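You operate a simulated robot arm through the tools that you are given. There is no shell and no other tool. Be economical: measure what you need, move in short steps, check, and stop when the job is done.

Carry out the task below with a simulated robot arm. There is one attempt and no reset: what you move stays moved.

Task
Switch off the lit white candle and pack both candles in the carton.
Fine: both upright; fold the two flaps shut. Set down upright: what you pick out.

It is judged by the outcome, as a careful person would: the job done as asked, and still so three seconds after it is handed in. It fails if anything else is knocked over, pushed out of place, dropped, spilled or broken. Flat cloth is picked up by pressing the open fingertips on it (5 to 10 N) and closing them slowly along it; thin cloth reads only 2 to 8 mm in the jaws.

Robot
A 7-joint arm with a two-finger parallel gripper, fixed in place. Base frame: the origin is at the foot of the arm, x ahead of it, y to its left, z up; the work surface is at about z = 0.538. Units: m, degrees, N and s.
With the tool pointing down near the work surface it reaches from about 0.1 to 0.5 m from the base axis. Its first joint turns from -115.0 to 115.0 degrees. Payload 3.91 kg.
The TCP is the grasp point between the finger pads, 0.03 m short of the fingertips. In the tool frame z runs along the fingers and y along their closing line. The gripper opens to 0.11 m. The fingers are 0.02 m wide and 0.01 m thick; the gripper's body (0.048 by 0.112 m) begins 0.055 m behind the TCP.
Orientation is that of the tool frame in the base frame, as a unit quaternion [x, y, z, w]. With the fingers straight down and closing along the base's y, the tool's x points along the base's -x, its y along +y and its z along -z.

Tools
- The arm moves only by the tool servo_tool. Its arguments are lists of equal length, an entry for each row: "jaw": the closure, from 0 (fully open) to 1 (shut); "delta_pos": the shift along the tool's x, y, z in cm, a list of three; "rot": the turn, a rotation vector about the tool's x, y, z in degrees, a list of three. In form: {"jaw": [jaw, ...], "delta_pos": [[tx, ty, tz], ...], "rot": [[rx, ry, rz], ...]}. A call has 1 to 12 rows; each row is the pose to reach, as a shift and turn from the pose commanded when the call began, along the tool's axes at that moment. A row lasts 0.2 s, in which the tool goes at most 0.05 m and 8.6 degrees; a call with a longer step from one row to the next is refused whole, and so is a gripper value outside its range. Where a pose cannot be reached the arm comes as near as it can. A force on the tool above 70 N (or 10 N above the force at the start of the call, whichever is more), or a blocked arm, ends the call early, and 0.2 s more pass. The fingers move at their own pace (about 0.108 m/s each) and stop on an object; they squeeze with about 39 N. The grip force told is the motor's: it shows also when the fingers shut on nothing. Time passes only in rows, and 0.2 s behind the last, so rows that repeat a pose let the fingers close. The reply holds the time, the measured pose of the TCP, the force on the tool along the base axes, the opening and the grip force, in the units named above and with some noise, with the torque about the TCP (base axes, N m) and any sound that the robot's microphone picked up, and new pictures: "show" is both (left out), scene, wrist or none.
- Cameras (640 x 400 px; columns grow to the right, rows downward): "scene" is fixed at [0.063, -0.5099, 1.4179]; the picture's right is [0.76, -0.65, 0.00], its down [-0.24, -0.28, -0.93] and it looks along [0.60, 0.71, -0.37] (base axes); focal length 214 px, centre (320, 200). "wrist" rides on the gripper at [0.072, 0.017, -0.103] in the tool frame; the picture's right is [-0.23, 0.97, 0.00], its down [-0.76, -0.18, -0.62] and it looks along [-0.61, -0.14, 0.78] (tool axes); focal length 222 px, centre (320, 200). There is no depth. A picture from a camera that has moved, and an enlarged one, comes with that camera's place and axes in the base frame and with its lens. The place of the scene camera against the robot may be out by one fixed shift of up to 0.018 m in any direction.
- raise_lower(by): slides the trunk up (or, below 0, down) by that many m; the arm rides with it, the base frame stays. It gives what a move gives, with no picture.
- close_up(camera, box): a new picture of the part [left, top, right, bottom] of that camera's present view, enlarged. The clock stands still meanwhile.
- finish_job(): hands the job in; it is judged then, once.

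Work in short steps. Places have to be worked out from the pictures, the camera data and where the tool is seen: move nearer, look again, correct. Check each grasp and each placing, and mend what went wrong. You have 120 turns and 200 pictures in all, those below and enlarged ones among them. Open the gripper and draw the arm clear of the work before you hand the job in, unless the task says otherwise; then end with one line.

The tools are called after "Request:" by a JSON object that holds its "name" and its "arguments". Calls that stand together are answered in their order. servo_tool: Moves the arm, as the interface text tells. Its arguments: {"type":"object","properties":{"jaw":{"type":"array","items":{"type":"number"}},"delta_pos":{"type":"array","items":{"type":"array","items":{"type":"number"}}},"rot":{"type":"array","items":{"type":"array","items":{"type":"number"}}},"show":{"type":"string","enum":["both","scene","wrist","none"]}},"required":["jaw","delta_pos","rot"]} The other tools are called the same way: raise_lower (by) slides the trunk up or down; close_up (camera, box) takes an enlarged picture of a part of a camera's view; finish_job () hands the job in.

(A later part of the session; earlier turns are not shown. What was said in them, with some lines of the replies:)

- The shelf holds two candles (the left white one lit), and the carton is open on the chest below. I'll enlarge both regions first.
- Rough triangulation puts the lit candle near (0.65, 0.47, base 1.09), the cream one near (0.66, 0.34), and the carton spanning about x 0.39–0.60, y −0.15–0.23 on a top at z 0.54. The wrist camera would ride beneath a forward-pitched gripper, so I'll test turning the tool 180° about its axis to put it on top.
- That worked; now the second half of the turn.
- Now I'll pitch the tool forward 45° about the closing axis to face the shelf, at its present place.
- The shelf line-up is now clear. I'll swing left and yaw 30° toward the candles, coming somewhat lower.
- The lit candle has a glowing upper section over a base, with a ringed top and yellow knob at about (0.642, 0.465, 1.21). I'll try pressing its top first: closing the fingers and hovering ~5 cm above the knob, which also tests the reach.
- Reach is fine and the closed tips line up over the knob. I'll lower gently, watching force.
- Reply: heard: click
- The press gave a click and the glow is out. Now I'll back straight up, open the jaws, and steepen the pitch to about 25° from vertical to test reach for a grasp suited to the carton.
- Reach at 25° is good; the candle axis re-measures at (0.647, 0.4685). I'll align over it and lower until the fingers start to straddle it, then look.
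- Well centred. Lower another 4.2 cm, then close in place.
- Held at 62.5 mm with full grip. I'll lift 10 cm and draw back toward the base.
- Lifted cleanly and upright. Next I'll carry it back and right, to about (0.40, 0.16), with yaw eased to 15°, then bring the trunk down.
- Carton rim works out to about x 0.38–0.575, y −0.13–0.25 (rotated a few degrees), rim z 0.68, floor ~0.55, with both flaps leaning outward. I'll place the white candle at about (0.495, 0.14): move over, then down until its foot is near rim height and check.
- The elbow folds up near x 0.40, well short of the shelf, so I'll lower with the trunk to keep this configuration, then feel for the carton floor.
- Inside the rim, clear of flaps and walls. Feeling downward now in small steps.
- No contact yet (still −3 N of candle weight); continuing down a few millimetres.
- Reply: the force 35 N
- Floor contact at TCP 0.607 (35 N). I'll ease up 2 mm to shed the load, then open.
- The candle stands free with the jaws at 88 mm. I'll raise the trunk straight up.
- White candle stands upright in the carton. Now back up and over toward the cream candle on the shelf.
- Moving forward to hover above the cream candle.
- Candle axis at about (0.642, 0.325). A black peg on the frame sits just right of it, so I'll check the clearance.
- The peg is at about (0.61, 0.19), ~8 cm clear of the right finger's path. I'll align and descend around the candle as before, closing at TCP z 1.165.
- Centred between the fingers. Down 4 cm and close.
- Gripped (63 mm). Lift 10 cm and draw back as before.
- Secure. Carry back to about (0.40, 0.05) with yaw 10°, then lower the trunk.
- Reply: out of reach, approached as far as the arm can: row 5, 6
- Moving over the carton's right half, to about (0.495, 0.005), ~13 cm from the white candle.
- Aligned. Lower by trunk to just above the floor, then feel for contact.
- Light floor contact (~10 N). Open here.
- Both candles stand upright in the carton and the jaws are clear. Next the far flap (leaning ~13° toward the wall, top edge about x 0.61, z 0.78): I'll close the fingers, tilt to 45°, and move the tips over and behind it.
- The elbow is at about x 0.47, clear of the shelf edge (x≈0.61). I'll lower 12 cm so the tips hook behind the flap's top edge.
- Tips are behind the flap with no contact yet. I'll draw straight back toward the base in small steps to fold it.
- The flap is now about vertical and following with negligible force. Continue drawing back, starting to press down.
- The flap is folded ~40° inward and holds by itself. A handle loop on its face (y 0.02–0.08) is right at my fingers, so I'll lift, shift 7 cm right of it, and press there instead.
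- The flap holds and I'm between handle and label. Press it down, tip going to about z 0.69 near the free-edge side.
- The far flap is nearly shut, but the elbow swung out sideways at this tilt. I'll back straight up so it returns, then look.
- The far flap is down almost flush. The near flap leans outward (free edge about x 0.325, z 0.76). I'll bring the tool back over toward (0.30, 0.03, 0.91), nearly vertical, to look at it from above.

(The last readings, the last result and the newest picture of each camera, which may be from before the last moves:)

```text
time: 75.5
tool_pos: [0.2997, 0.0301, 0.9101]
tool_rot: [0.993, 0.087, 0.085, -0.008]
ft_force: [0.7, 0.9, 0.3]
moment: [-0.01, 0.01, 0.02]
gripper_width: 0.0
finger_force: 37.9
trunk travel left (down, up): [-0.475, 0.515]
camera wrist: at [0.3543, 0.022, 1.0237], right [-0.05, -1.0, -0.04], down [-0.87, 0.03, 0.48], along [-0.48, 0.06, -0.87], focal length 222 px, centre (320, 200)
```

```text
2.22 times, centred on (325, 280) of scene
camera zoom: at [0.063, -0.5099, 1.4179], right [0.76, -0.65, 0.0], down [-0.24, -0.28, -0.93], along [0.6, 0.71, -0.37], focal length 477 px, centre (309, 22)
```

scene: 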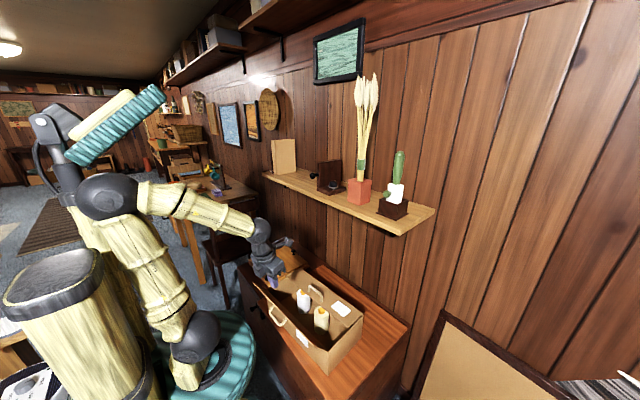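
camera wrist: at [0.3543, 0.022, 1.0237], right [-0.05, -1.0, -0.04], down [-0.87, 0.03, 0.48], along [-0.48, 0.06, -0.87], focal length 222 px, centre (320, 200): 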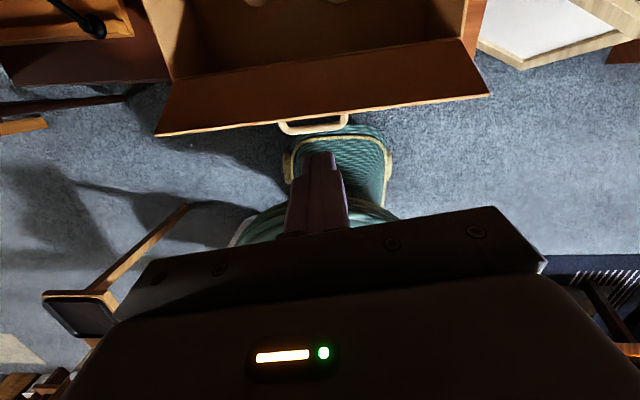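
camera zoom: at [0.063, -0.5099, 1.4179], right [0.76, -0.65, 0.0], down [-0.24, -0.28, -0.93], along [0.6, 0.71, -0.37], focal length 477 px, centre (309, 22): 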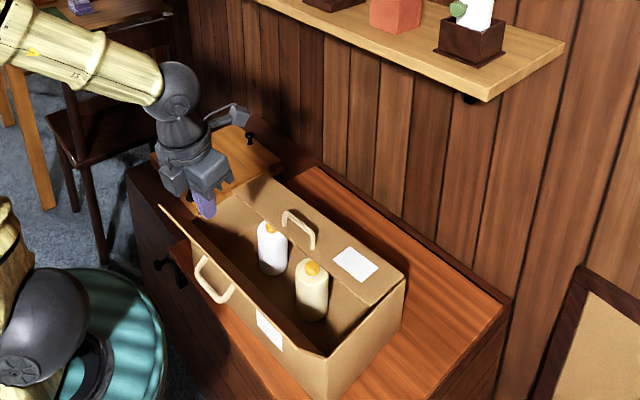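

The near flap's outer handle spans y 0.005–0.08, so I'll push at y ≈ −0.04. Move in front of the flap and lower the tips to z ≈ 0.72.

Request:
{"name": "servo_tool", "arguments": {"jaw": [1, 1, 1, 1, 1, 1, 1, 1], "delta_pos": [[-2.1, 3.2, -0.4], [-4.1, 6.5, -0.7], [-4.7, 6.5, 2.6], [-5.3, 6.5, 5.8], [-5.9, 6.5, 9], [-6.4, 6.5, 12], [-6.8, 6.5, 14.5], [-6.8, 6.5, 14.5]], "rot": [[0, 0, 0], [0, 0, 0], [0, 0, 0], [0, 0, 0], [0, 0, 0], [0, 0, 0], [0, 0, 0], [0, 0, 0]]}}

Request:
{"name": "close_up", "arguments": {"camera": "scene", "box": [225, 200, 385, 380]}}

```text
time: 77.3
tool_pos: [0.3487, -0.0595, 0.7909]
tool_rot: [0.993, 0.087, 0.084, -0.008]
ft_force: [-0.1, 0.4, -1.4]
moment: [-0.04, -0.01, 0.0]
gripper_width: 0.0
finger_force: 37.8
out of reach, approached as far as the arm can: row 2, 3, 4, 5, 6, 7, 8
trunk travel left (down, up): [-0.475, 0.515]
camera wrist: at [0.4043, -0.0676, 0.9055], right [-0.05, -1.0, -0.04], down [-0.87, 0.03, 0.48], along [-0.48, 0.06, -0.87], focal length 222 px, centre (320, 200)
```

scene: 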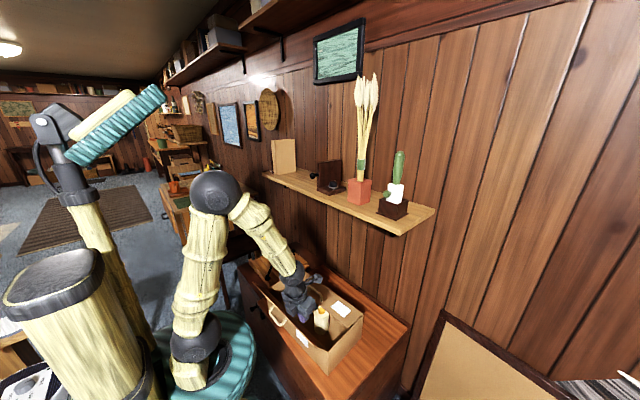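
wrist: 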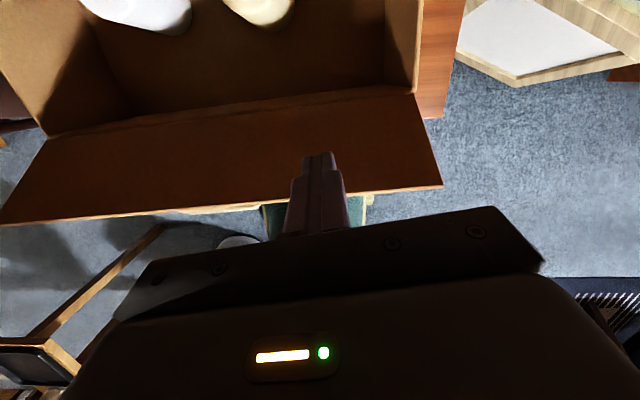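

```text
2.22 times, centred on (305, 290) of scene
camera zoom: at [0.063, -0.5099, 1.4179], right [0.76, -0.65, 0.0], down [-0.24, -0.28, -0.93], along [0.6, 0.71, -0.37], focal length 477 px, centre (353, 0)
```

zoom: 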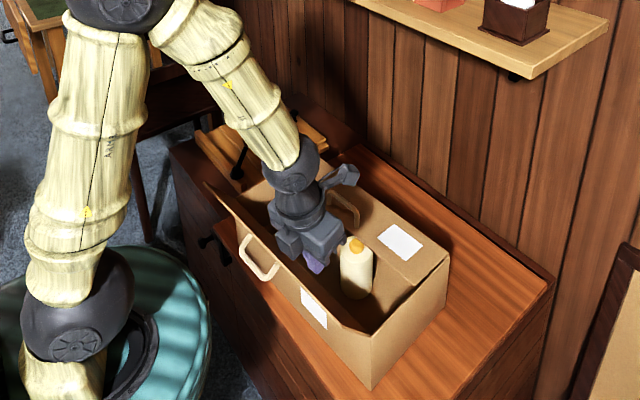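

The arm folded to its limit and stopped over the flap's inner side (no contact). I'll raise by trunk, move in front of the flap there, then come down by trunk in that folded posture.

Request:
{"name": "raise_lower", "arguments": {"by": 0.13}}

Request:
{"name": "servo_tool", "arguments": {"jaw": [1], "delta_pos": [[0, 0, 0]], "rot": [[0, 0, 0]], "show": "none"}}

```text
time: 78.9
tool_pos: [0.35, -0.0605, 0.9225]
tool_rot: [0.993, 0.087, 0.085, -0.007]
ft_force: [-0.5, 0.1, 0.3]
moment: [-0.01, 0.02, -0.01]
gripper_width: 0.0001
finger_force: 37.9
trunk travel left (down, up): [-0.605, 0.385]
```

```text
time: 79.3
tool_pos: [0.349, -0.0591, 0.9207]
tool_rot: [0.992, 0.087, 0.086, -0.008]
ft_force: [0.7, -0.1, -0.1]
moment: [-0.01, 0.02, -0.01]
gripper_width: 0.0001
finger_force: 37.8
trunk travel left (down, up): [-0.605, 0.385]
```

Request:
{"name": "servo_tool", "arguments": {"jaw": [1, 1, 1, 1, 1, 1, 1], "delta_pos": [[0.75, 0, -4.3], [1.5, 0, -8.5], [2.2, 0, -12.8], [-0.6, -1.2, -13.3], [-3.5, -2.4, -13.8], [-6.3, -3.6, -14.3], [-6.3, -3.6, -14.3]], "rot": [[0, 0, 0], [0, 0, 0], [0, 0, 0], [0, 0, 0], [0, 0, 0], [0, 0, 0], [0, 0, 0]]}}

```text
time: 80.9
tool_pos: [0.2803, -0.0434, 1.0497]
tool_rot: [0.993, 0.087, 0.085, -0.008]
ft_force: [-0.6, -0.6, -0.1]
moment: [0.04, 0.0, 0.01]
gripper_width: 0.0001
finger_force: 37.8
out of reach, approached as far as the arm can: row 6, 7
trunk travel left (down, up): [-0.605, 0.385]
camera wrist: at [0.3358, -0.0515, 1.1637], right [-0.05, -1.0, -0.04], down [-0.87, 0.03, 0.49], along [-0.48, 0.06, -0.87], focal length 222 px, centre (320, 200)
```

scene: 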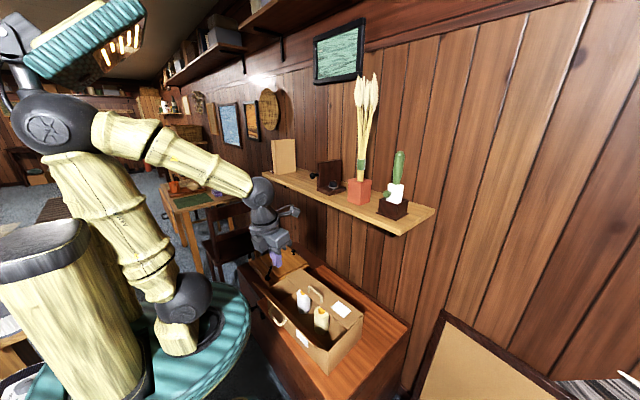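
wrist: 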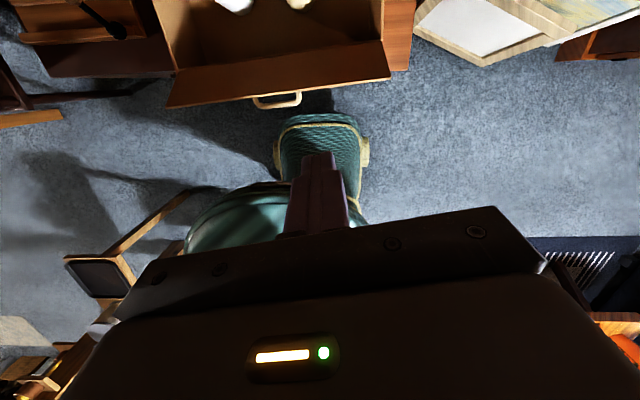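

Reached x 0.28, in front of the flap's free edge (x≈0.32) with ~2.5 cm to spare. Lower by trunk 0.30.

Request:
{"name": "raise_lower", "arguments": {"by": -0.2}}

Request:
{"name": "servo_tool", "arguments": {"jaw": [1], "delta_pos": [[0, 0, 0]], "rot": [[0, 0, 0]]}}

Request:
{"name": "close_up", "arguments": {"camera": "scene", "box": [225, 200, 385, 380]}}

```text
time: 83.0
tool_pos: [0.2806, -0.0439, 0.844]
tool_rot: [0.994, 0.087, 0.072, -0.013]
ft_force: [0.1, -0.3, 0.7]
moment: [0.0, 0.03, -0.01]
gripper_width: 0.0
finger_force: 38.0
trunk travel left (down, up): [-0.405, 0.585]
```

```text
time: 83.4
tool_pos: [0.281, -0.0438, 0.8417]
tool_rot: [0.994, 0.086, 0.073, -0.013]
ft_force: [0.1, 0.1, -0.7]
moment: [-0.01, -0.02, -0.02]
gripper_width: 0.0
finger_force: 37.5
trunk travel left (down, up): [-0.405, 0.585]
camera wrist: at [0.3398, -0.0525, 0.9555], right [-0.05, -1.0, -0.04], down [-0.86, 0.02, 0.51], along [-0.51, 0.07, -0.86], focal length 222 px, centre (320, 200)
```

scene: 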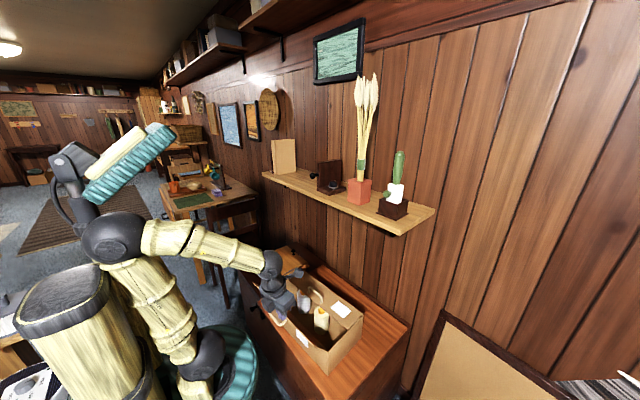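
wrist: 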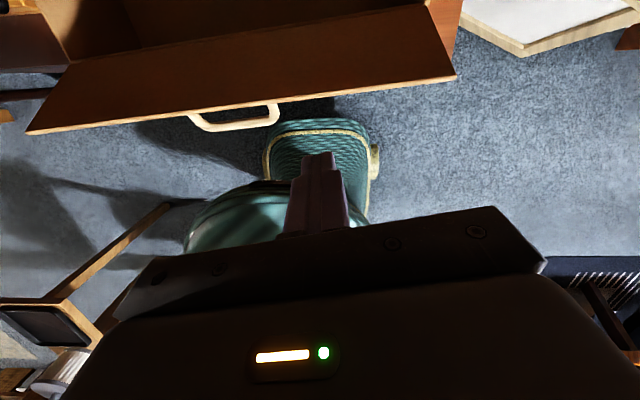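

```text
2.22 times, centred on (305, 290) of scene
camera zoom: at [0.063, -0.5099, 1.4179], right [0.76, -0.65, 0.0], down [-0.24, -0.28, -0.93], along [0.6, 0.71, -0.37], focal length 477 px, centre (353, 0)
```

zoom: 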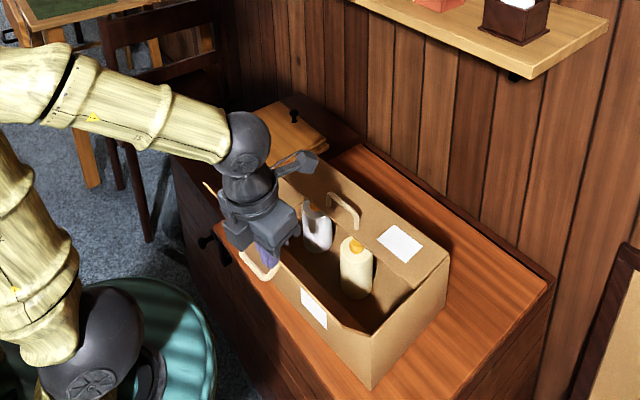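

Request:
{"name": "raise_lower", "arguments": {"by": -0.09}}

Request:
{"name": "servo_tool", "arguments": {"jaw": [1], "delta_pos": [[0, 0, 0]], "rot": [[0, 0, 0]]}}

Request:
{"name": "close_up", "arguments": {"camera": "scene", "box": [225, 200, 385, 380]}}

```text
time: 84.7
tool_pos: [0.2433, -0.0336, 0.7393]
tool_rot: [0.996, 0.085, 0.013, -0.034]
ft_force: [-0.2, 0.4, -0.2]
moment: [0.0, 0.01, -0.01]
gripper_width: 0.0
finger_force: 37.8
trunk travel left (down, up): [-0.315, 0.675]
```

```text
time: 85.3
tool_pos: [0.2415, -0.0328, 0.736]
tool_rot: [0.996, 0.084, 0.009, -0.034]
ft_force: [0.6, -0.2, -1.0]
moment: [0.0, 0.0, 0.01]
gripper_width: 0.0
finger_force: 37.9
trunk travel left (down, up): [-0.315, 0.675]
stopped in row 1: the arm was blocked; the commanded pose is now the measured one
camera wrist: at [0.3144, -0.0458, 0.8399], right [-0.06, -1.0, -0.07], down [-0.79, 0.0, 0.61], along [-0.61, 0.09, -0.79], focal length 222 px, centre (320, 200)
```

scene: 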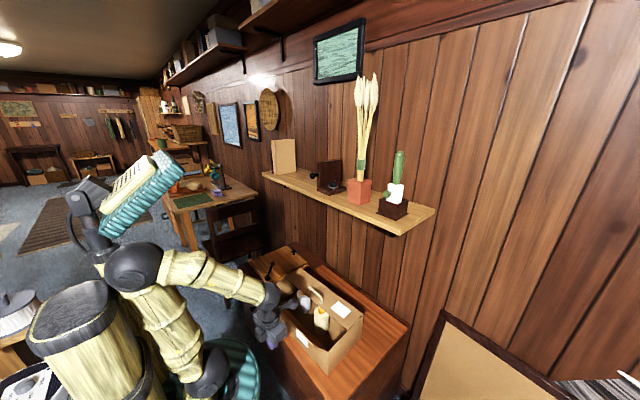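
wrist: 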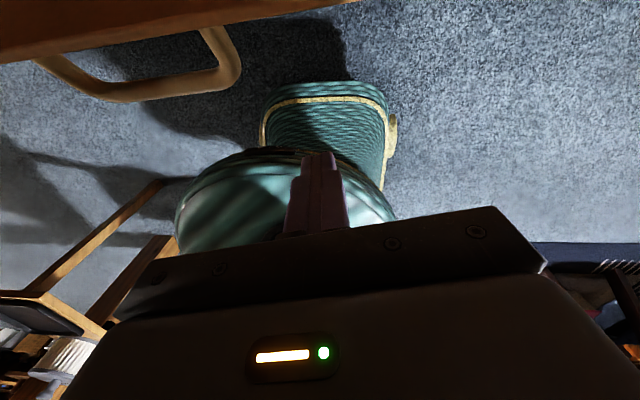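

```text
2.22 times, centred on (305, 290) of scene
camera zoom: at [0.063, -0.5099, 1.4179], right [0.76, -0.65, 0.0], down [-0.24, -0.28, -0.93], along [0.6, 0.71, -0.37], focal length 477 px, centre (353, 0)
```

zoom: 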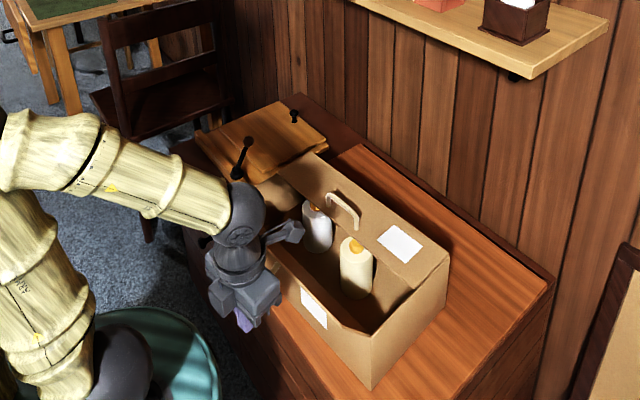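

Something proximal nudged the arm back a bit, but the tips are in front of the flap and below its free edge (x≈0.32, z≈0.765). I'll rise 3.5 cm so the edge meets the fingers mid-length, then push forward gently.

Request:
{"name": "servo_tool", "arguments": {"jaw": [1, 1, 1, 1, 1, 1, 1, 1], "delta_pos": [[0, 0, -1.8], [0, 0, -3.5], [1.8, 0, -3.5], [3.6, 0, -3.5], [5.4, 0, -3.5], [7.2, 0, -3.5], [9, 0, -3.5], [10.5, 0, -3.5]], "rot": [[0, 0, 0], [0, 0, 0], [0, 0, 0], [0, 0, 0], [0, 0, 0], [0, 0, 0], [0, 0, 0], [0, 0, 0]]}}

Request:
{"name": "close_up", "arguments": {"camera": "scene", "box": [225, 200, 385, 380]}}

```text
time: 86.3
tool_pos: [0.2192, -0.0168, 0.7303]
tool_rot: [0.994, 0.081, -0.054, -0.056]
ft_force: [0.1, -0.3, 0.1]
moment: [0.01, 0.02, -0.02]
gripper_width: 0.0001
finger_force: 38.0
out of reach, approached as far as the arm can: row 2
trunk travel left (down, up): [-0.315, 0.675]
stopped in row 5: the arm was blocked; the commanded pose is now the measured one
camera wrist: at [0.3041, -0.0328, 0.824], right [-0.07, -0.99, -0.09], down [-0.7, -0.02, 0.71], along [-0.71, 0.12, -0.7], focal length 222 px, centre (320, 200)
```

scene: 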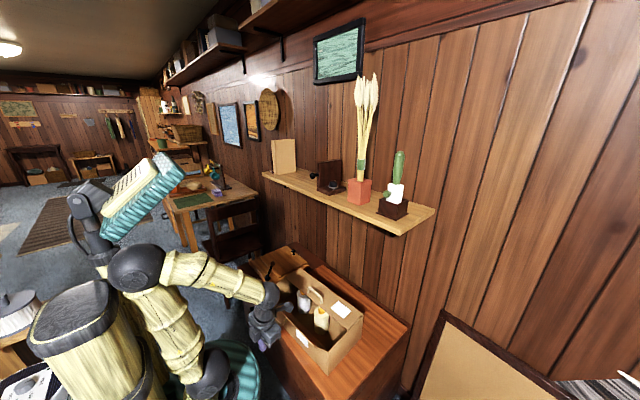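
wrist: 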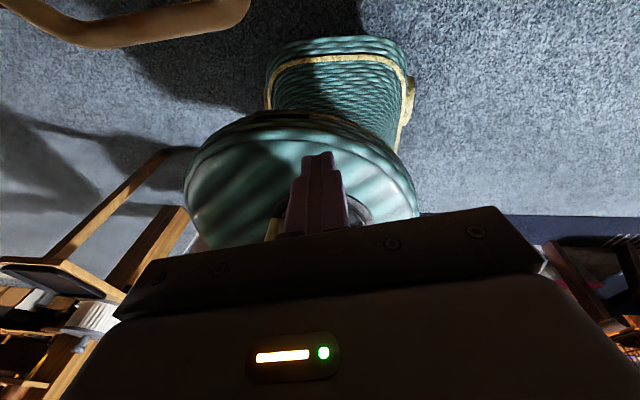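

```text
2.22 times, centred on (305, 290) of scene
camera zoom: at [0.063, -0.5099, 1.4179], right [0.76, -0.65, 0.0], down [-0.24, -0.28, -0.93], along [0.6, 0.71, -0.37], focal length 477 px, centre (353, 0)
```

zoom: 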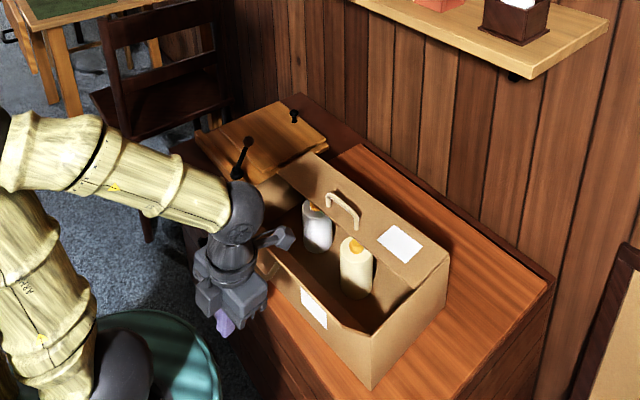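

The arm is being blocked somewhere above the wrist (tool force ~0), so I'll back out upward by trunk and rethink the posture.

Request:
{"name": "raise_lower", "arguments": {"by": 0.2}}

Request:
{"name": "servo_tool", "arguments": {"jaw": [1], "delta_pos": [[0, 0, 0]], "rot": [[0, 0, 0]]}}

Request:
{"name": "close_up", "arguments": {"camera": "scene", "box": [0, 100, 300, 400]}}

```text
time: 88.5
tool_pos: [0.2198, -0.0179, 0.9217]
tool_rot: [0.994, 0.084, -0.051, -0.054]
ft_force: [-0.6, 0.5, 0.1]
moment: [-0.01, -0.01, -0.01]
gripper_width: 0.0
finger_force: 37.6
trunk travel left (down, up): [-0.515, 0.475]
```

```text
time: 88.9
tool_pos: [0.2204, -0.0172, 0.9218]
tool_rot: [0.994, 0.082, -0.051, -0.054]
ft_force: [0.4, -0.1, -0.1]
moment: [-0.04, 0.01, 0.01]
gripper_width: 0.0
finger_force: 37.9
trunk travel left (down, up): [-0.515, 0.475]
camera wrist: at [0.3052, -0.0323, 1.0151], right [-0.07, -0.99, -0.09], down [-0.71, -0.02, 0.71], along [-0.7, 0.11, -0.7], focal length 222 px, centre (320, 200)
```

scene: 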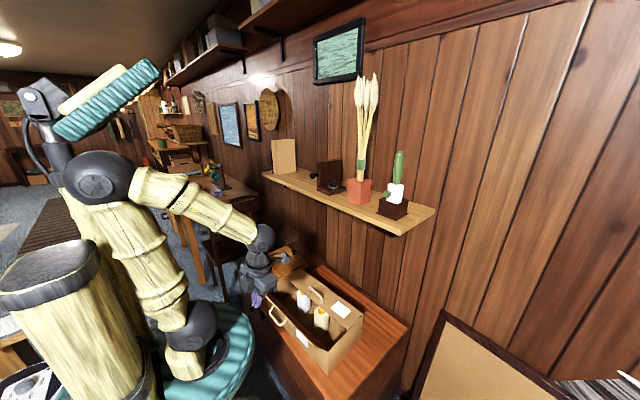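
wrist: 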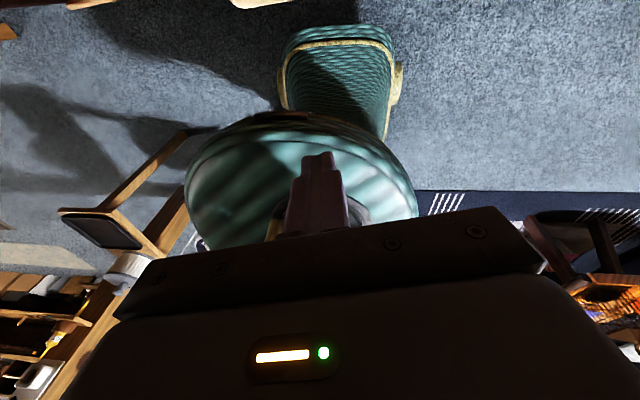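

```text
1.33 times, centred on (150, 250) of scene
camera zoom: at [0.063, -0.5099, 1.4179], right [0.76, -0.65, 0.0], down [-0.24, -0.28, -0.93], along [0.6, 0.71, -0.37], focal length 286 px, centre (547, 133)
```

zoom: 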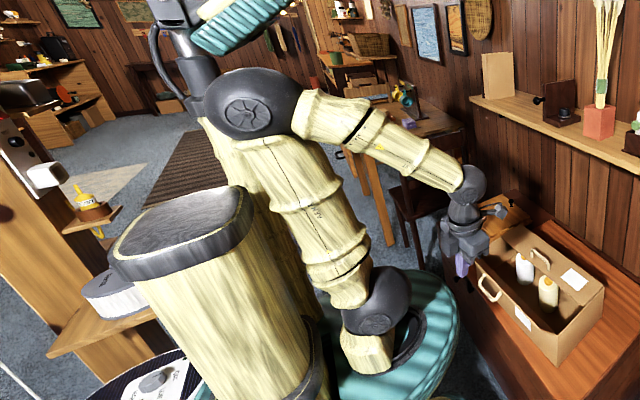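

The elbow was jamming back against the robot's own neck at such a short reach. Better: turn the gripper 90° so the fingers open along x and straddle the flap's free edge; the outer finger then pushes while the wrist stays further out. Reposition up here to (0.338, −0.05), jaws open.

Request:
{"name": "servo_tool", "arguments": {"jaw": [1, 1, 0.5, 0, 0, 0, 0, 0, 0, 0, 0], "delta_pos": [[2, 1, -0.6], [4, 2, -1.2], [6, 3, -1.8], [8, 4, -2.4], [10.9, 5, -2.6], [10.9, 5, -2.6], [10.9, 5, -2.6], [10.9, 5, -2.6], [10.9, 5, -2.6], [10.9, 5, -2.6], [10.9, 5, -2.6]], "rot": [[-0.9, 0, -8], [-1.8, 0, -16.1], [-2.8, -0.1, -24.1], [-3.7, -0.1, -32.2], [-4.6, -0.1, -40.2], [-5.5, -0.1, -48.2], [-6.4, -0.1, -56.3], [-7.4, -0.2, -64.3], [-8.3, -0.2, -72.4], [-9.2, -0.2, -80.4], [-9.2, -0.2, -80.4]]}}

```text
time: 91.3
tool_pos: [0.3391, -0.0503, 0.9305]
tool_rot: [0.705, 0.709, 0.001, -0.002]
ft_force: [-0.3, 0.0, -0.1]
moment: [0.0, 0.0, 0.01]
gripper_width: 0.1098
finger_force: 0.1
trunk travel left (down, up): [-0.515, 0.475]
camera wrist: at [0.3545, 0.0214, 1.0348], right [0.97, -0.22, 0.0], down [-0.17, -0.76, 0.62], along [-0.14, -0.61, -0.78], focal length 222 px, centre (320, 200)
```

scene: 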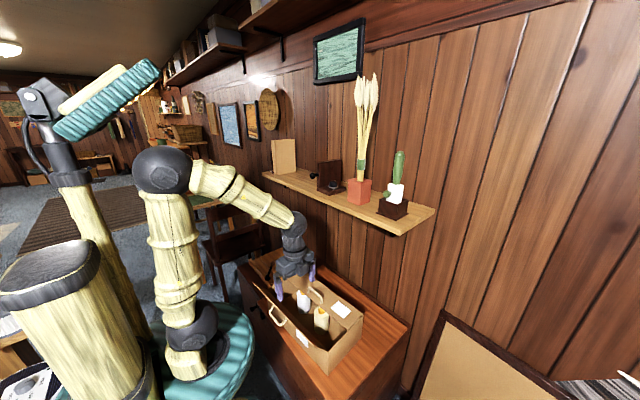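
wrist: 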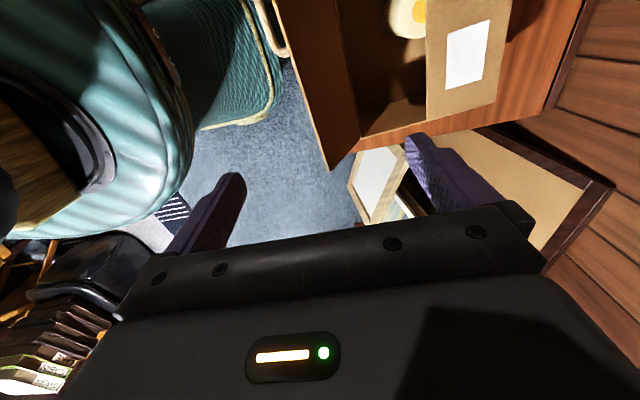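

The flap's corner re-measures at (0.331, −0.146, 0.755); the fingers straddle it with ~4 cm either side. Lower by trunk.

Request:
{"name": "raise_lower", "arguments": {"by": -0.17}}

Request:
{"name": "servo_tool", "arguments": {"jaw": [0], "delta_pos": [[0, 0, 0]], "rot": [[0, 0, 0]]}}

Request:
{"name": "close_up", "arguments": {"camera": "scene", "box": [225, 200, 385, 380]}}

```text
time: 93.2
tool_pos: [0.3396, -0.0499, 0.7613]
tool_rot: [0.706, 0.708, 0.001, -0.001]
ft_force: [-0.4, 0.2, 0.0]
moment: [0.01, 0.0, 0.0]
gripper_width: 0.1099
finger_force: 0.0
trunk travel left (down, up): [-0.345, 0.645]
```

```text
time: 93.6
tool_pos: [0.3384, -0.0497, 0.761]
tool_rot: [0.706, 0.708, 0.0, -0.001]
ft_force: [1.1, 0.5, 0.8]
moment: [-0.01, -0.01, -0.01]
gripper_width: 0.11
finger_force: 0.0
trunk travel left (down, up): [-0.345, 0.645]
camera wrist: at [0.3546, 0.0213, 0.8649], right [0.97, -0.23, 0.0], down [-0.18, -0.76, 0.62], along [-0.14, -0.61, -0.78], focal length 222 px, centre (320, 200)
```

scene: 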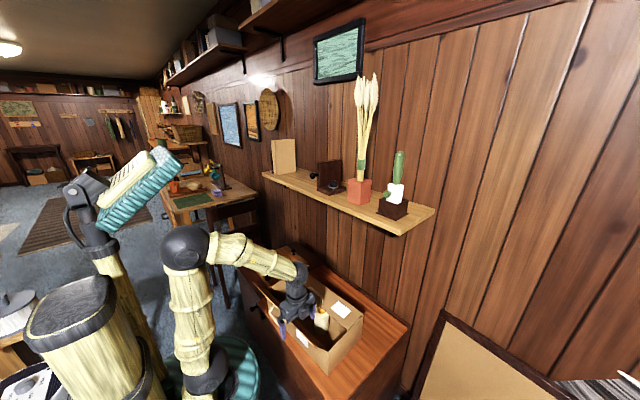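
wrist: 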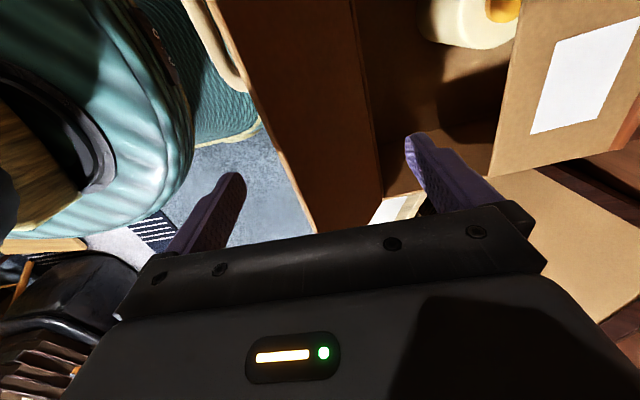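

```text
2.22 times, centred on (305, 290) of scene
camera zoom: at [0.063, -0.5099, 1.4179], right [0.76, -0.65, 0.0], down [-0.24, -0.28, -0.93], along [0.6, 0.71, -0.37], focal length 477 px, centre (353, 0)
```

zoom: 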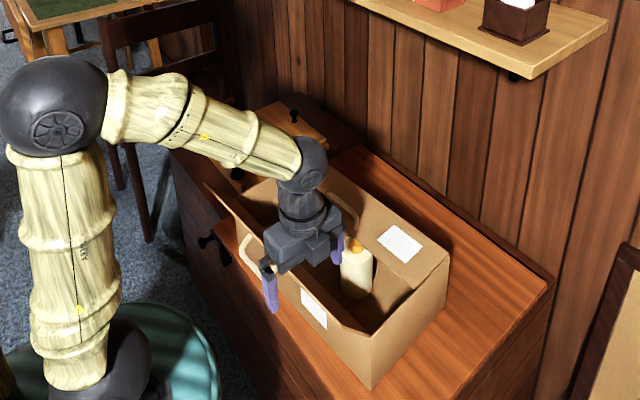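

Exactly straddled, outer finger outside the flap. Push toward +x in steps.

Request:
{"name": "servo_tool", "arguments": {"jaw": [0, 0, 0, 0, 0, 0, 0, 0, 0], "delta_pos": [[0, 1.5, 0], [0, 3, 0], [0, 4.5, 0], [0, 6, 0], [0, 7.5, 0], [0, 9, 0], [0, 10.5, 0], [0, 12, 0], [0, 12, 0]], "rot": [[0, 0, 0], [0, 0, 0], [0, 0, 0], [0, 0, 0], [0, 0, 0], [0, 0, 0], [0, 0, 0], [0, 0, 0], [0, 0, 0]]}}

Request:
{"name": "close_up", "arguments": {"camera": "scene", "box": [225, 200, 385, 380]}}

```text
time: 95.6
tool_pos: [0.4589, -0.052, 0.7611]
tool_rot: [0.706, 0.708, 0.0, -0.002]
ft_force: [-0.5, 0.0, -0.8]
moment: [0.02, 0.04, -0.01]
gripper_width: 0.11
finger_force: 0.1
trunk travel left (down, up): [-0.345, 0.645]
camera wrist: at [0.4753, 0.0207, 0.8642], right [0.97, -0.23, 0.0], down [-0.18, -0.76, 0.62], along [-0.14, -0.61, -0.78], focal length 222 px, centre (320, 200)
```

scene: 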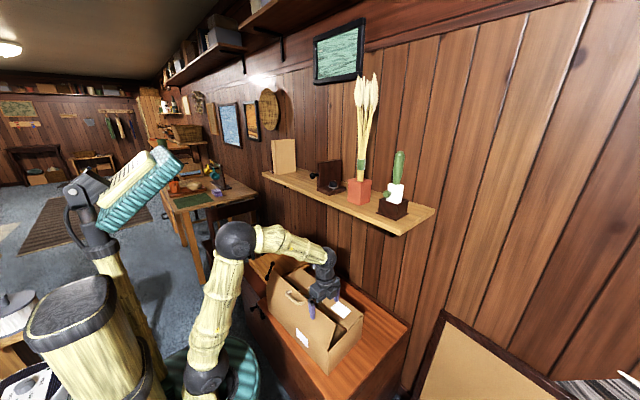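
wrist: 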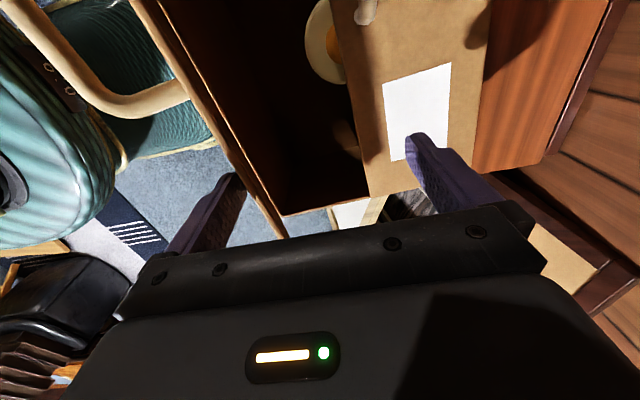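

```text
2.22 times, centred on (305, 290) of scene
camera zoom: at [0.063, -0.5099, 1.4179], right [0.76, -0.65, 0.0], down [-0.24, -0.28, -0.93], along [0.6, 0.71, -0.37], focal length 477 px, centre (353, 0)
```

zoom: 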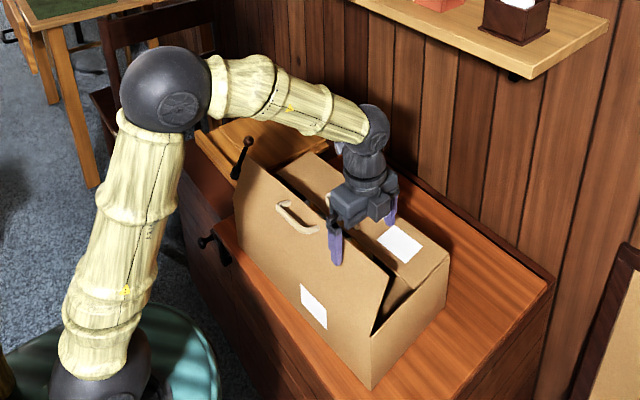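

The near flap is past vertical. Push 4 cm further, then rise clear.

Request:
{"name": "servo_tool", "arguments": {"jaw": [0, 0, 0, 0, 0, 0, 0, 0], "delta_pos": [[0, 1.3, 0], [0, 2.6, 0], [0, 4, 0], [0, 4, -1], [0, 3.5, -4], [0, 3.0, -8], [0, 3.0, -12], [0, 3.0, -12]], "rot": [[0, 0, 0], [0, 0, 0], [0, 0, 0], [0, 0, 0], [0, 0, 0], [0, 0, 0], [0, 0, 0], [0, 0, 0]]}}

Request:
{"name": "close_up", "arguments": {"camera": "scene", "box": [225, 200, 385, 380]}}

```text
time: 97.4
tool_pos: [0.4866, -0.0504, 0.8817]
tool_rot: [0.706, 0.708, 0.0, -0.001]
ft_force: [-0.9, -0.4, 0.4]
moment: [0.0, -0.02, -0.01]
gripper_width: 0.1099
finger_force: 0.0
trunk travel left (down, up): [-0.345, 0.645]
camera wrist: at [0.5029, 0.0208, 0.9843], right [0.97, -0.23, 0.0], down [-0.18, -0.76, 0.62], along [-0.14, -0.61, -0.78], focal length 222 px, centre (320, 200)
```

scene: 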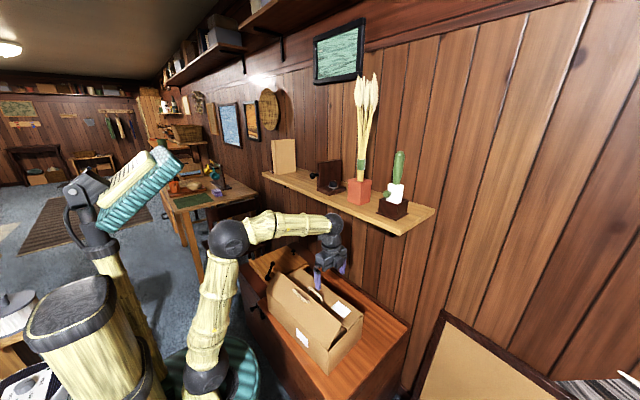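
wrist: 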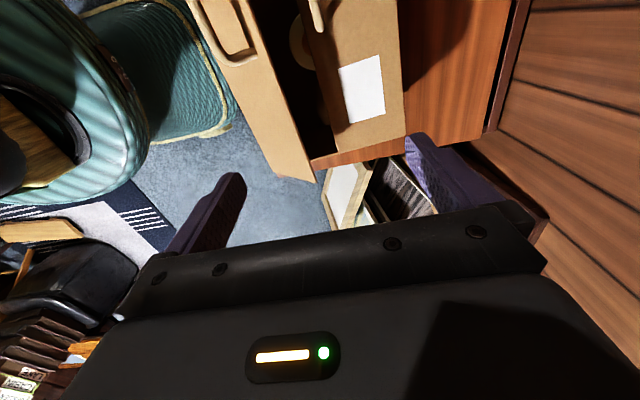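

```text
2.22 times, centred on (305, 290) of scene
camera zoom: at [0.063, -0.5099, 1.4179], right [0.76, -0.65, 0.0], down [-0.24, -0.28, -0.93], along [0.6, 0.71, -0.37], focal length 477 px, centre (353, 0)
```

zoom: 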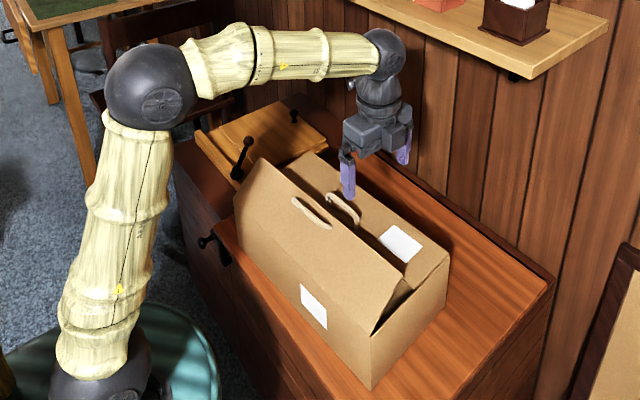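

The near flap is ~37° inward and holding. Close the fingers and press it down from above, clear of its handle, sliding outward toward its free edge.

Request:
{"name": "servo_tool", "arguments": {"jaw": [1, 1, 1, 1, 1, 1, 1, 1, 1, 1], "delta_pos": [[0, -1.5, 0], [0, -3.5, 0.5], [0, -5.7, 2], [0, -5.7, 5.5], [0, -5.7, 9], [0, -5.7, 11.5], [0, -5.5, 13], [0, -5, 14.2], [0, -4.2, 15.2], [0, -3.2, 15.8]], "rot": [[0, 0, 0], [0, 0, 0], [0, 0, 0], [0, 0, 0], [0, 0, 0], [0, 0, 0], [0, 0, 0], [0, 0, 0], [0, 0, 0], [0, 0, 0]]}}

Request:
{"name": "close_up", "arguments": {"camera": "scene", "box": [225, 200, 385, 380]}}

```text
time: 99.6
tool_pos: [0.4562, -0.0499, 0.7236]
tool_rot: [0.707, 0.707, 0.0, -0.001]
ft_force: [0.5, 0.6, 0.2]
moment: [-0.02, -0.01, -0.04]
gripper_width: 0.0
finger_force: 37.7
trunk travel left (down, up): [-0.345, 0.645]
camera wrist: at [0.4731, 0.0215, 0.8272], right [0.97, -0.23, 0.0], down [-0.18, -0.76, 0.62], along [-0.14, -0.61, -0.78], focal length 222 px, centre (320, 200)
```

scene: 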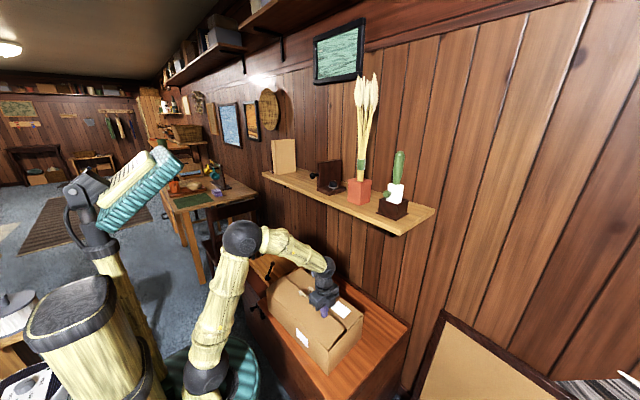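
wrist: 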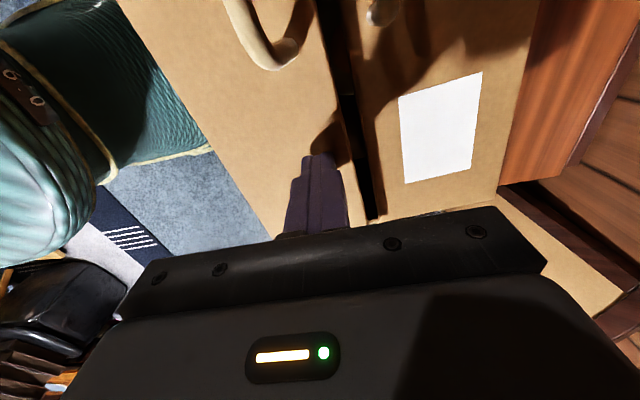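

```text
2.22 times, centred on (305, 290) of scene
camera zoom: at [0.063, -0.5099, 1.4179], right [0.76, -0.65, 0.0], down [-0.24, -0.28, -0.93], along [0.6, 0.71, -0.37], focal length 477 px, centre (353, 0)
```

zoom: 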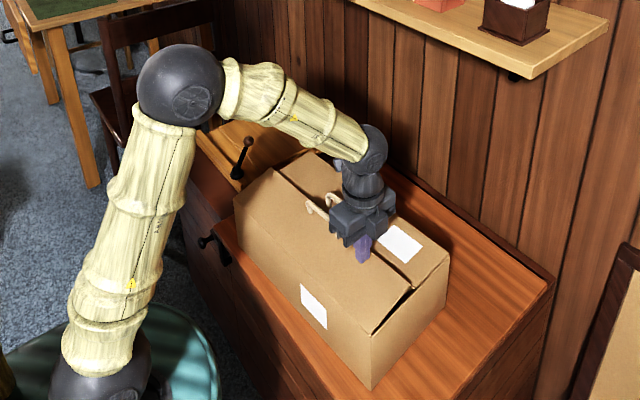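

Nearly shut with a slight gap. Press down a few millimetres more, watching force.

Request:
{"name": "servo_tool", "arguments": {"jaw": [1, 1, 1, 1], "delta_pos": [[0, 0.2, 0.3], [0, 0.4, 0.6], [0, 0.5, 0.9], [0, 0.5, 0.9]], "rot": [[0, 0, 0], [0, 0, 0], [0, 0, 0], [0, 0, 0]], "show": "none"}}

```text
time: 100.6
tool_pos: [0.4615, -0.0497, 0.7156]
tool_rot: [0.706, 0.708, 0.0, -0.001]
ft_force: [1.1, 0.1, 0.1]
moment: [-0.02, 0.01, 0.01]
gripper_width: 0.0
finger_force: 38.0
trunk travel left (down, up): [-0.345, 0.645]
```

Request:
{"name": "servo_tool", "arguments": {"jaw": [1, 1, 1, 1], "delta_pos": [[0, 0, 0.3], [0, 0, 0.6], [0, 0, 0.8], [0, 0, 0.8]], "rot": [[0, 0, 0], [0, 0, 0], [0, 0, 0], [0, 0, 0]]}}

Request:
{"name": "close_up", "arguments": {"camera": "scene", "box": [260, 260, 370, 380]}}

```text
time: 101.6
tool_pos: [0.4619, -0.0486, 0.7073]
tool_rot: [0.707, 0.707, 0.0, -0.001]
ft_force: [0.4, 0.3, -1.3]
moment: [-0.02, -0.04, 0.03]
gripper_width: 0.0
finger_force: 37.2
trunk travel left (down, up): [-0.345, 0.645]
camera wrist: at [0.4775, 0.0219, 0.8098], right [0.97, -0.23, 0.0], down [-0.18, -0.76, 0.62], along [-0.14, -0.61, -0.78], focal length 222 px, centre (320, 200)
```

scene: 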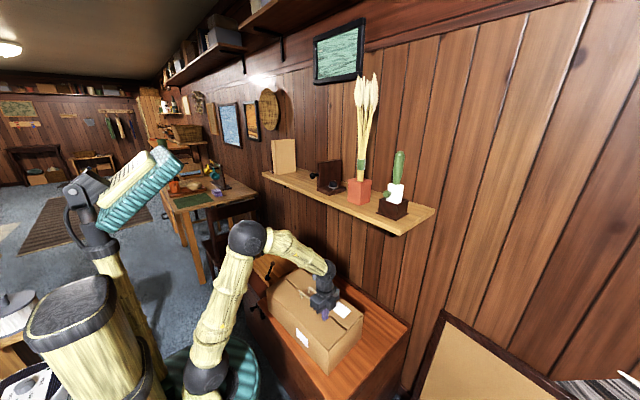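
wrist: 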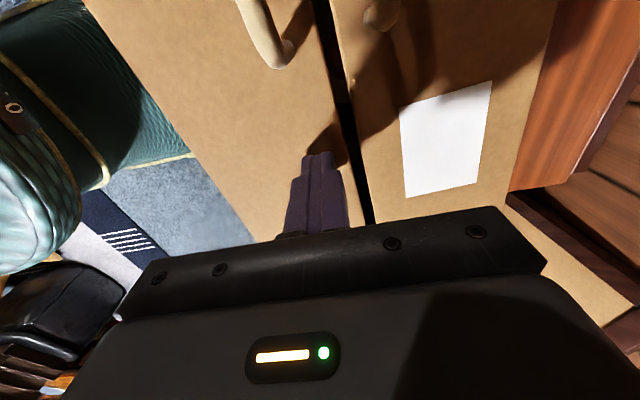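

```text
3.33 times, centred on (315, 320) of scene
camera zoom: at [0.063, -0.5099, 1.4179], right [0.76, -0.65, 0.0], down [-0.24, -0.28, -0.93], along [0.6, 0.71, -0.37], focal length 715 px, centre (337, -200)
```

zoom: 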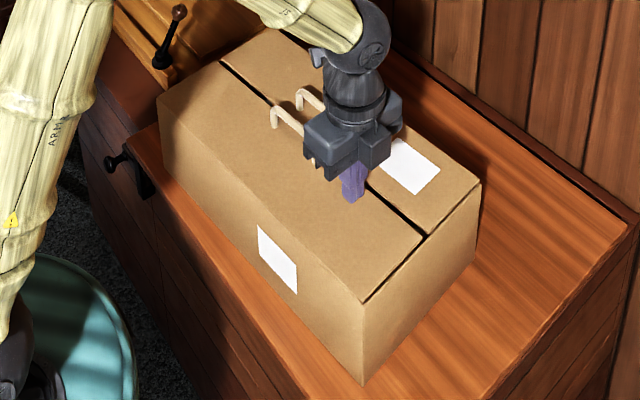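

Request:
{"name": "servo_tool", "arguments": {"jaw": [1, 1, 1], "delta_pos": [[0, 0, 0.25], [0, 0, 0.45], [0, 0, 0.45]], "rot": [[0, 0, 0], [0, 0, 0], [0, 0, 0]], "show": "none"}}

```text
time: 102.4
tool_pos: [0.4604, -0.0505, 0.7031]
tool_rot: [0.706, 0.708, 0.0, -0.001]
ft_force: [-0.2, 1.0, 16.5]
moment: [-0.04, 0.07, -0.02]
gripper_width: 0.0
finger_force: 37.9
trunk travel left (down, up): [-0.345, 0.645]
```

Near flap bottomed out (16 N at tip z 0.673). Now the same on the far flap: lift 3 cm, shift 6 cm, press.

Request:
{"name": "servo_tool", "arguments": {"jaw": [1, 1, 1, 1, 1, 1, 1], "delta_pos": [[0, 0, -1.5], [0, 0, -3.5], [0, 3, -3.5], [0, 6, -3.5], [0, 6, -1.8], [0, 6, -0.6], [0, 6, -0.3]], "rot": [[0, 0, 0], [0, 0, 0], [0, 0, 0], [0, 0, 0], [0, 0, 0], [0, 0, 0], [0, 0, 0]], "show": "none"}}

```text
time: 104.0
tool_pos: [0.521, -0.05, 0.7037]
tool_rot: [0.707, 0.708, 0.001, -0.001]
ft_force: [0.2, -0.5, 0.7]
moment: [0.02, -0.03, -0.02]
gripper_width: 0.0
finger_force: 38.2
trunk travel left (down, up): [-0.345, 0.645]
```

Request:
{"name": "servo_tool", "arguments": {"jaw": [1, 1, 1], "delta_pos": [[0, 0, 0.2], [0, 0, 0.4], [0, 0, 0.4]], "rot": [[0, 0, 0], [0, 0, 0], [0, 0, 0]], "show": "none"}}

```text
time: 104.8
tool_pos: [0.5203, -0.0506, 0.7026]
tool_rot: [0.706, 0.708, 0.003, 0.001]
ft_force: [0.5, 3.2, 27.3]
moment: [0.1, -0.08, -0.09]
gripper_width: 0.0
finger_force: 37.8
trunk travel left (down, up): [-0.345, 0.645]
```

Both flaps are bottomed out. Now retreat straight up, open, and check the result.

Request:
{"name": "servo_tool", "arguments": {"jaw": [1, 1, 1, 1, 1, 1, 0.5, 0.3], "delta_pos": [[0, 0, -1.5], [0, 0, -4], [0, -2, -8], [0, -5, -11], [0, -8, -14], [0, -11, -17], [0, -11, -17], [0, -11, -17]], "rot": [[0, 0, 0], [0, 0, 0], [0, 0, 0], [0, 0, 0], [0, 0, 0], [0, 0, 0], [0, 0, 0], [0, 0, 0]], "show": "none"}}

Request:
{"name": "raise_lower", "arguments": {"by": 0.3}}

Request:
{"name": "servo_tool", "arguments": {"jaw": [0.2], "delta_pos": [[0, 0, 0]], "rot": [[0, 0, 0]]}}

Request:
{"name": "close_up", "arguments": {"camera": "scene", "box": [240, 250, 380, 385]}}

Request:
{"name": "close_up", "arguments": {"camera": "scene", "box": [250, 120, 450, 245]}}

```text
time: 106.6
tool_pos: [0.4111, -0.0499, 0.8724]
tool_rot: [0.706, 0.708, 0.0, -0.001]
ft_force: [-0.4, -0.7, 0.0]
moment: [0.01, 0.03, 0.0]
gripper_width: 0.0772
finger_force: 0.1
trunk travel left (down, up): [-0.345, 0.645]
```

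```text
time: 109.6
tool_pos: [0.4111, -0.0521, 1.1721]
tool_rot: [0.707, 0.708, 0.0, -0.001]
ft_force: [-0.1, 0.3, -0.4]
moment: [0.01, 0.0, 0.04]
gripper_width: 0.0772
finger_force: 0.0
trunk travel left (down, up): [-0.645, 0.345]
```

```text
time: 110.0
tool_pos: [0.4112, -0.0519, 1.1738]
tool_rot: [0.707, 0.708, 0.001, -0.001]
ft_force: [0.1, 0.0, 0.0]
moment: [-0.01, 0.0, -0.02]
gripper_width: 0.0881
finger_force: 0.0
trunk travel left (down, up): [-0.645, 0.345]
camera wrist: at [0.4273, 0.0204, 1.2761], right [0.97, -0.23, 0.0], down [-0.18, -0.76, 0.62], along [-0.14, -0.61, -0.78], focal length 222 px, centre (320, 200)
```

scene: 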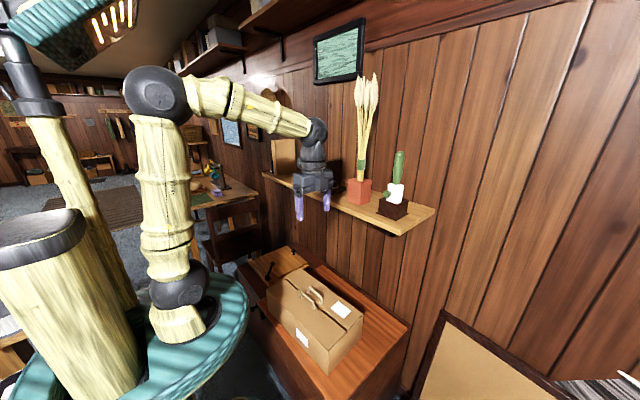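
wrist: 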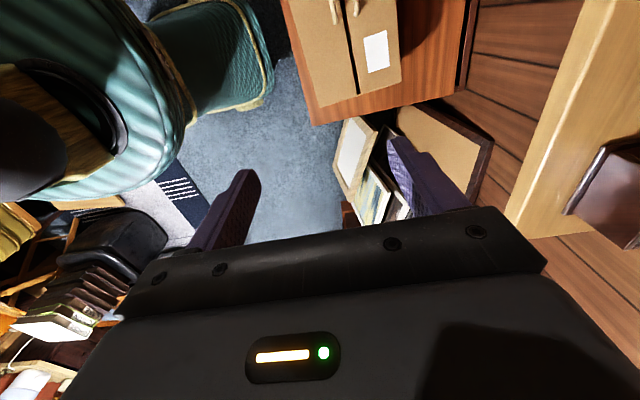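

```text
2.96 times, centred on (310, 318) of scene
camera zoom: at [0.063, -0.5099, 1.4179], right [0.76, -0.65, 0.0], down [-0.24, -0.28, -0.93], along [0.6, 0.71, -0.37], focal length 636 px, centre (350, -148)
```

zoom: 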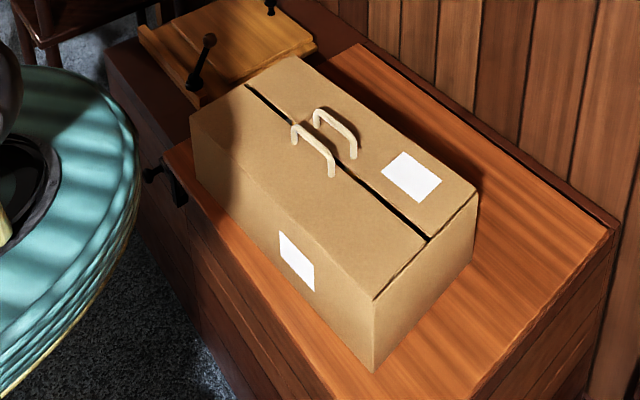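

```text
3.20 times, centred on (350, 182) of scene
camera zoom: at [0.063, -0.5099, 1.4179], right [0.76, -0.65, 0.0], down [-0.24, -0.28, -0.93], along [0.6, 0.71, -0.37], focal length 686 px, centre (224, 256)
```

zoom: 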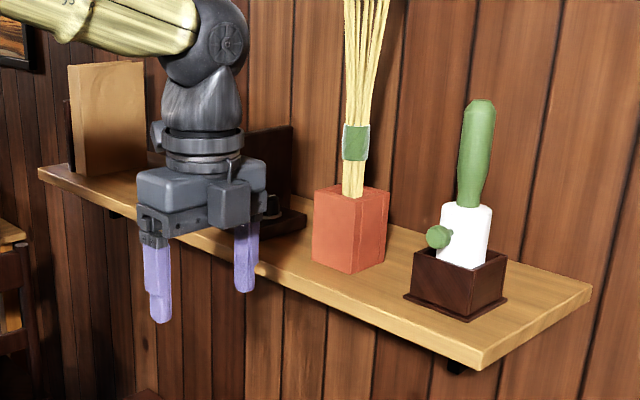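

The carton is closed with both flaps flush and holding. Nothing else on the shelf or chest looks disturbed, no further click was heard, and the open gripper is clear. Handing in.

Request:
{"name": "finish_job", "arguments": {}}

```text
The job is handed in.
```

The white candle is switched off, both candles stand upright in the carton, its two flaps are folded shut, and the job is handed in.
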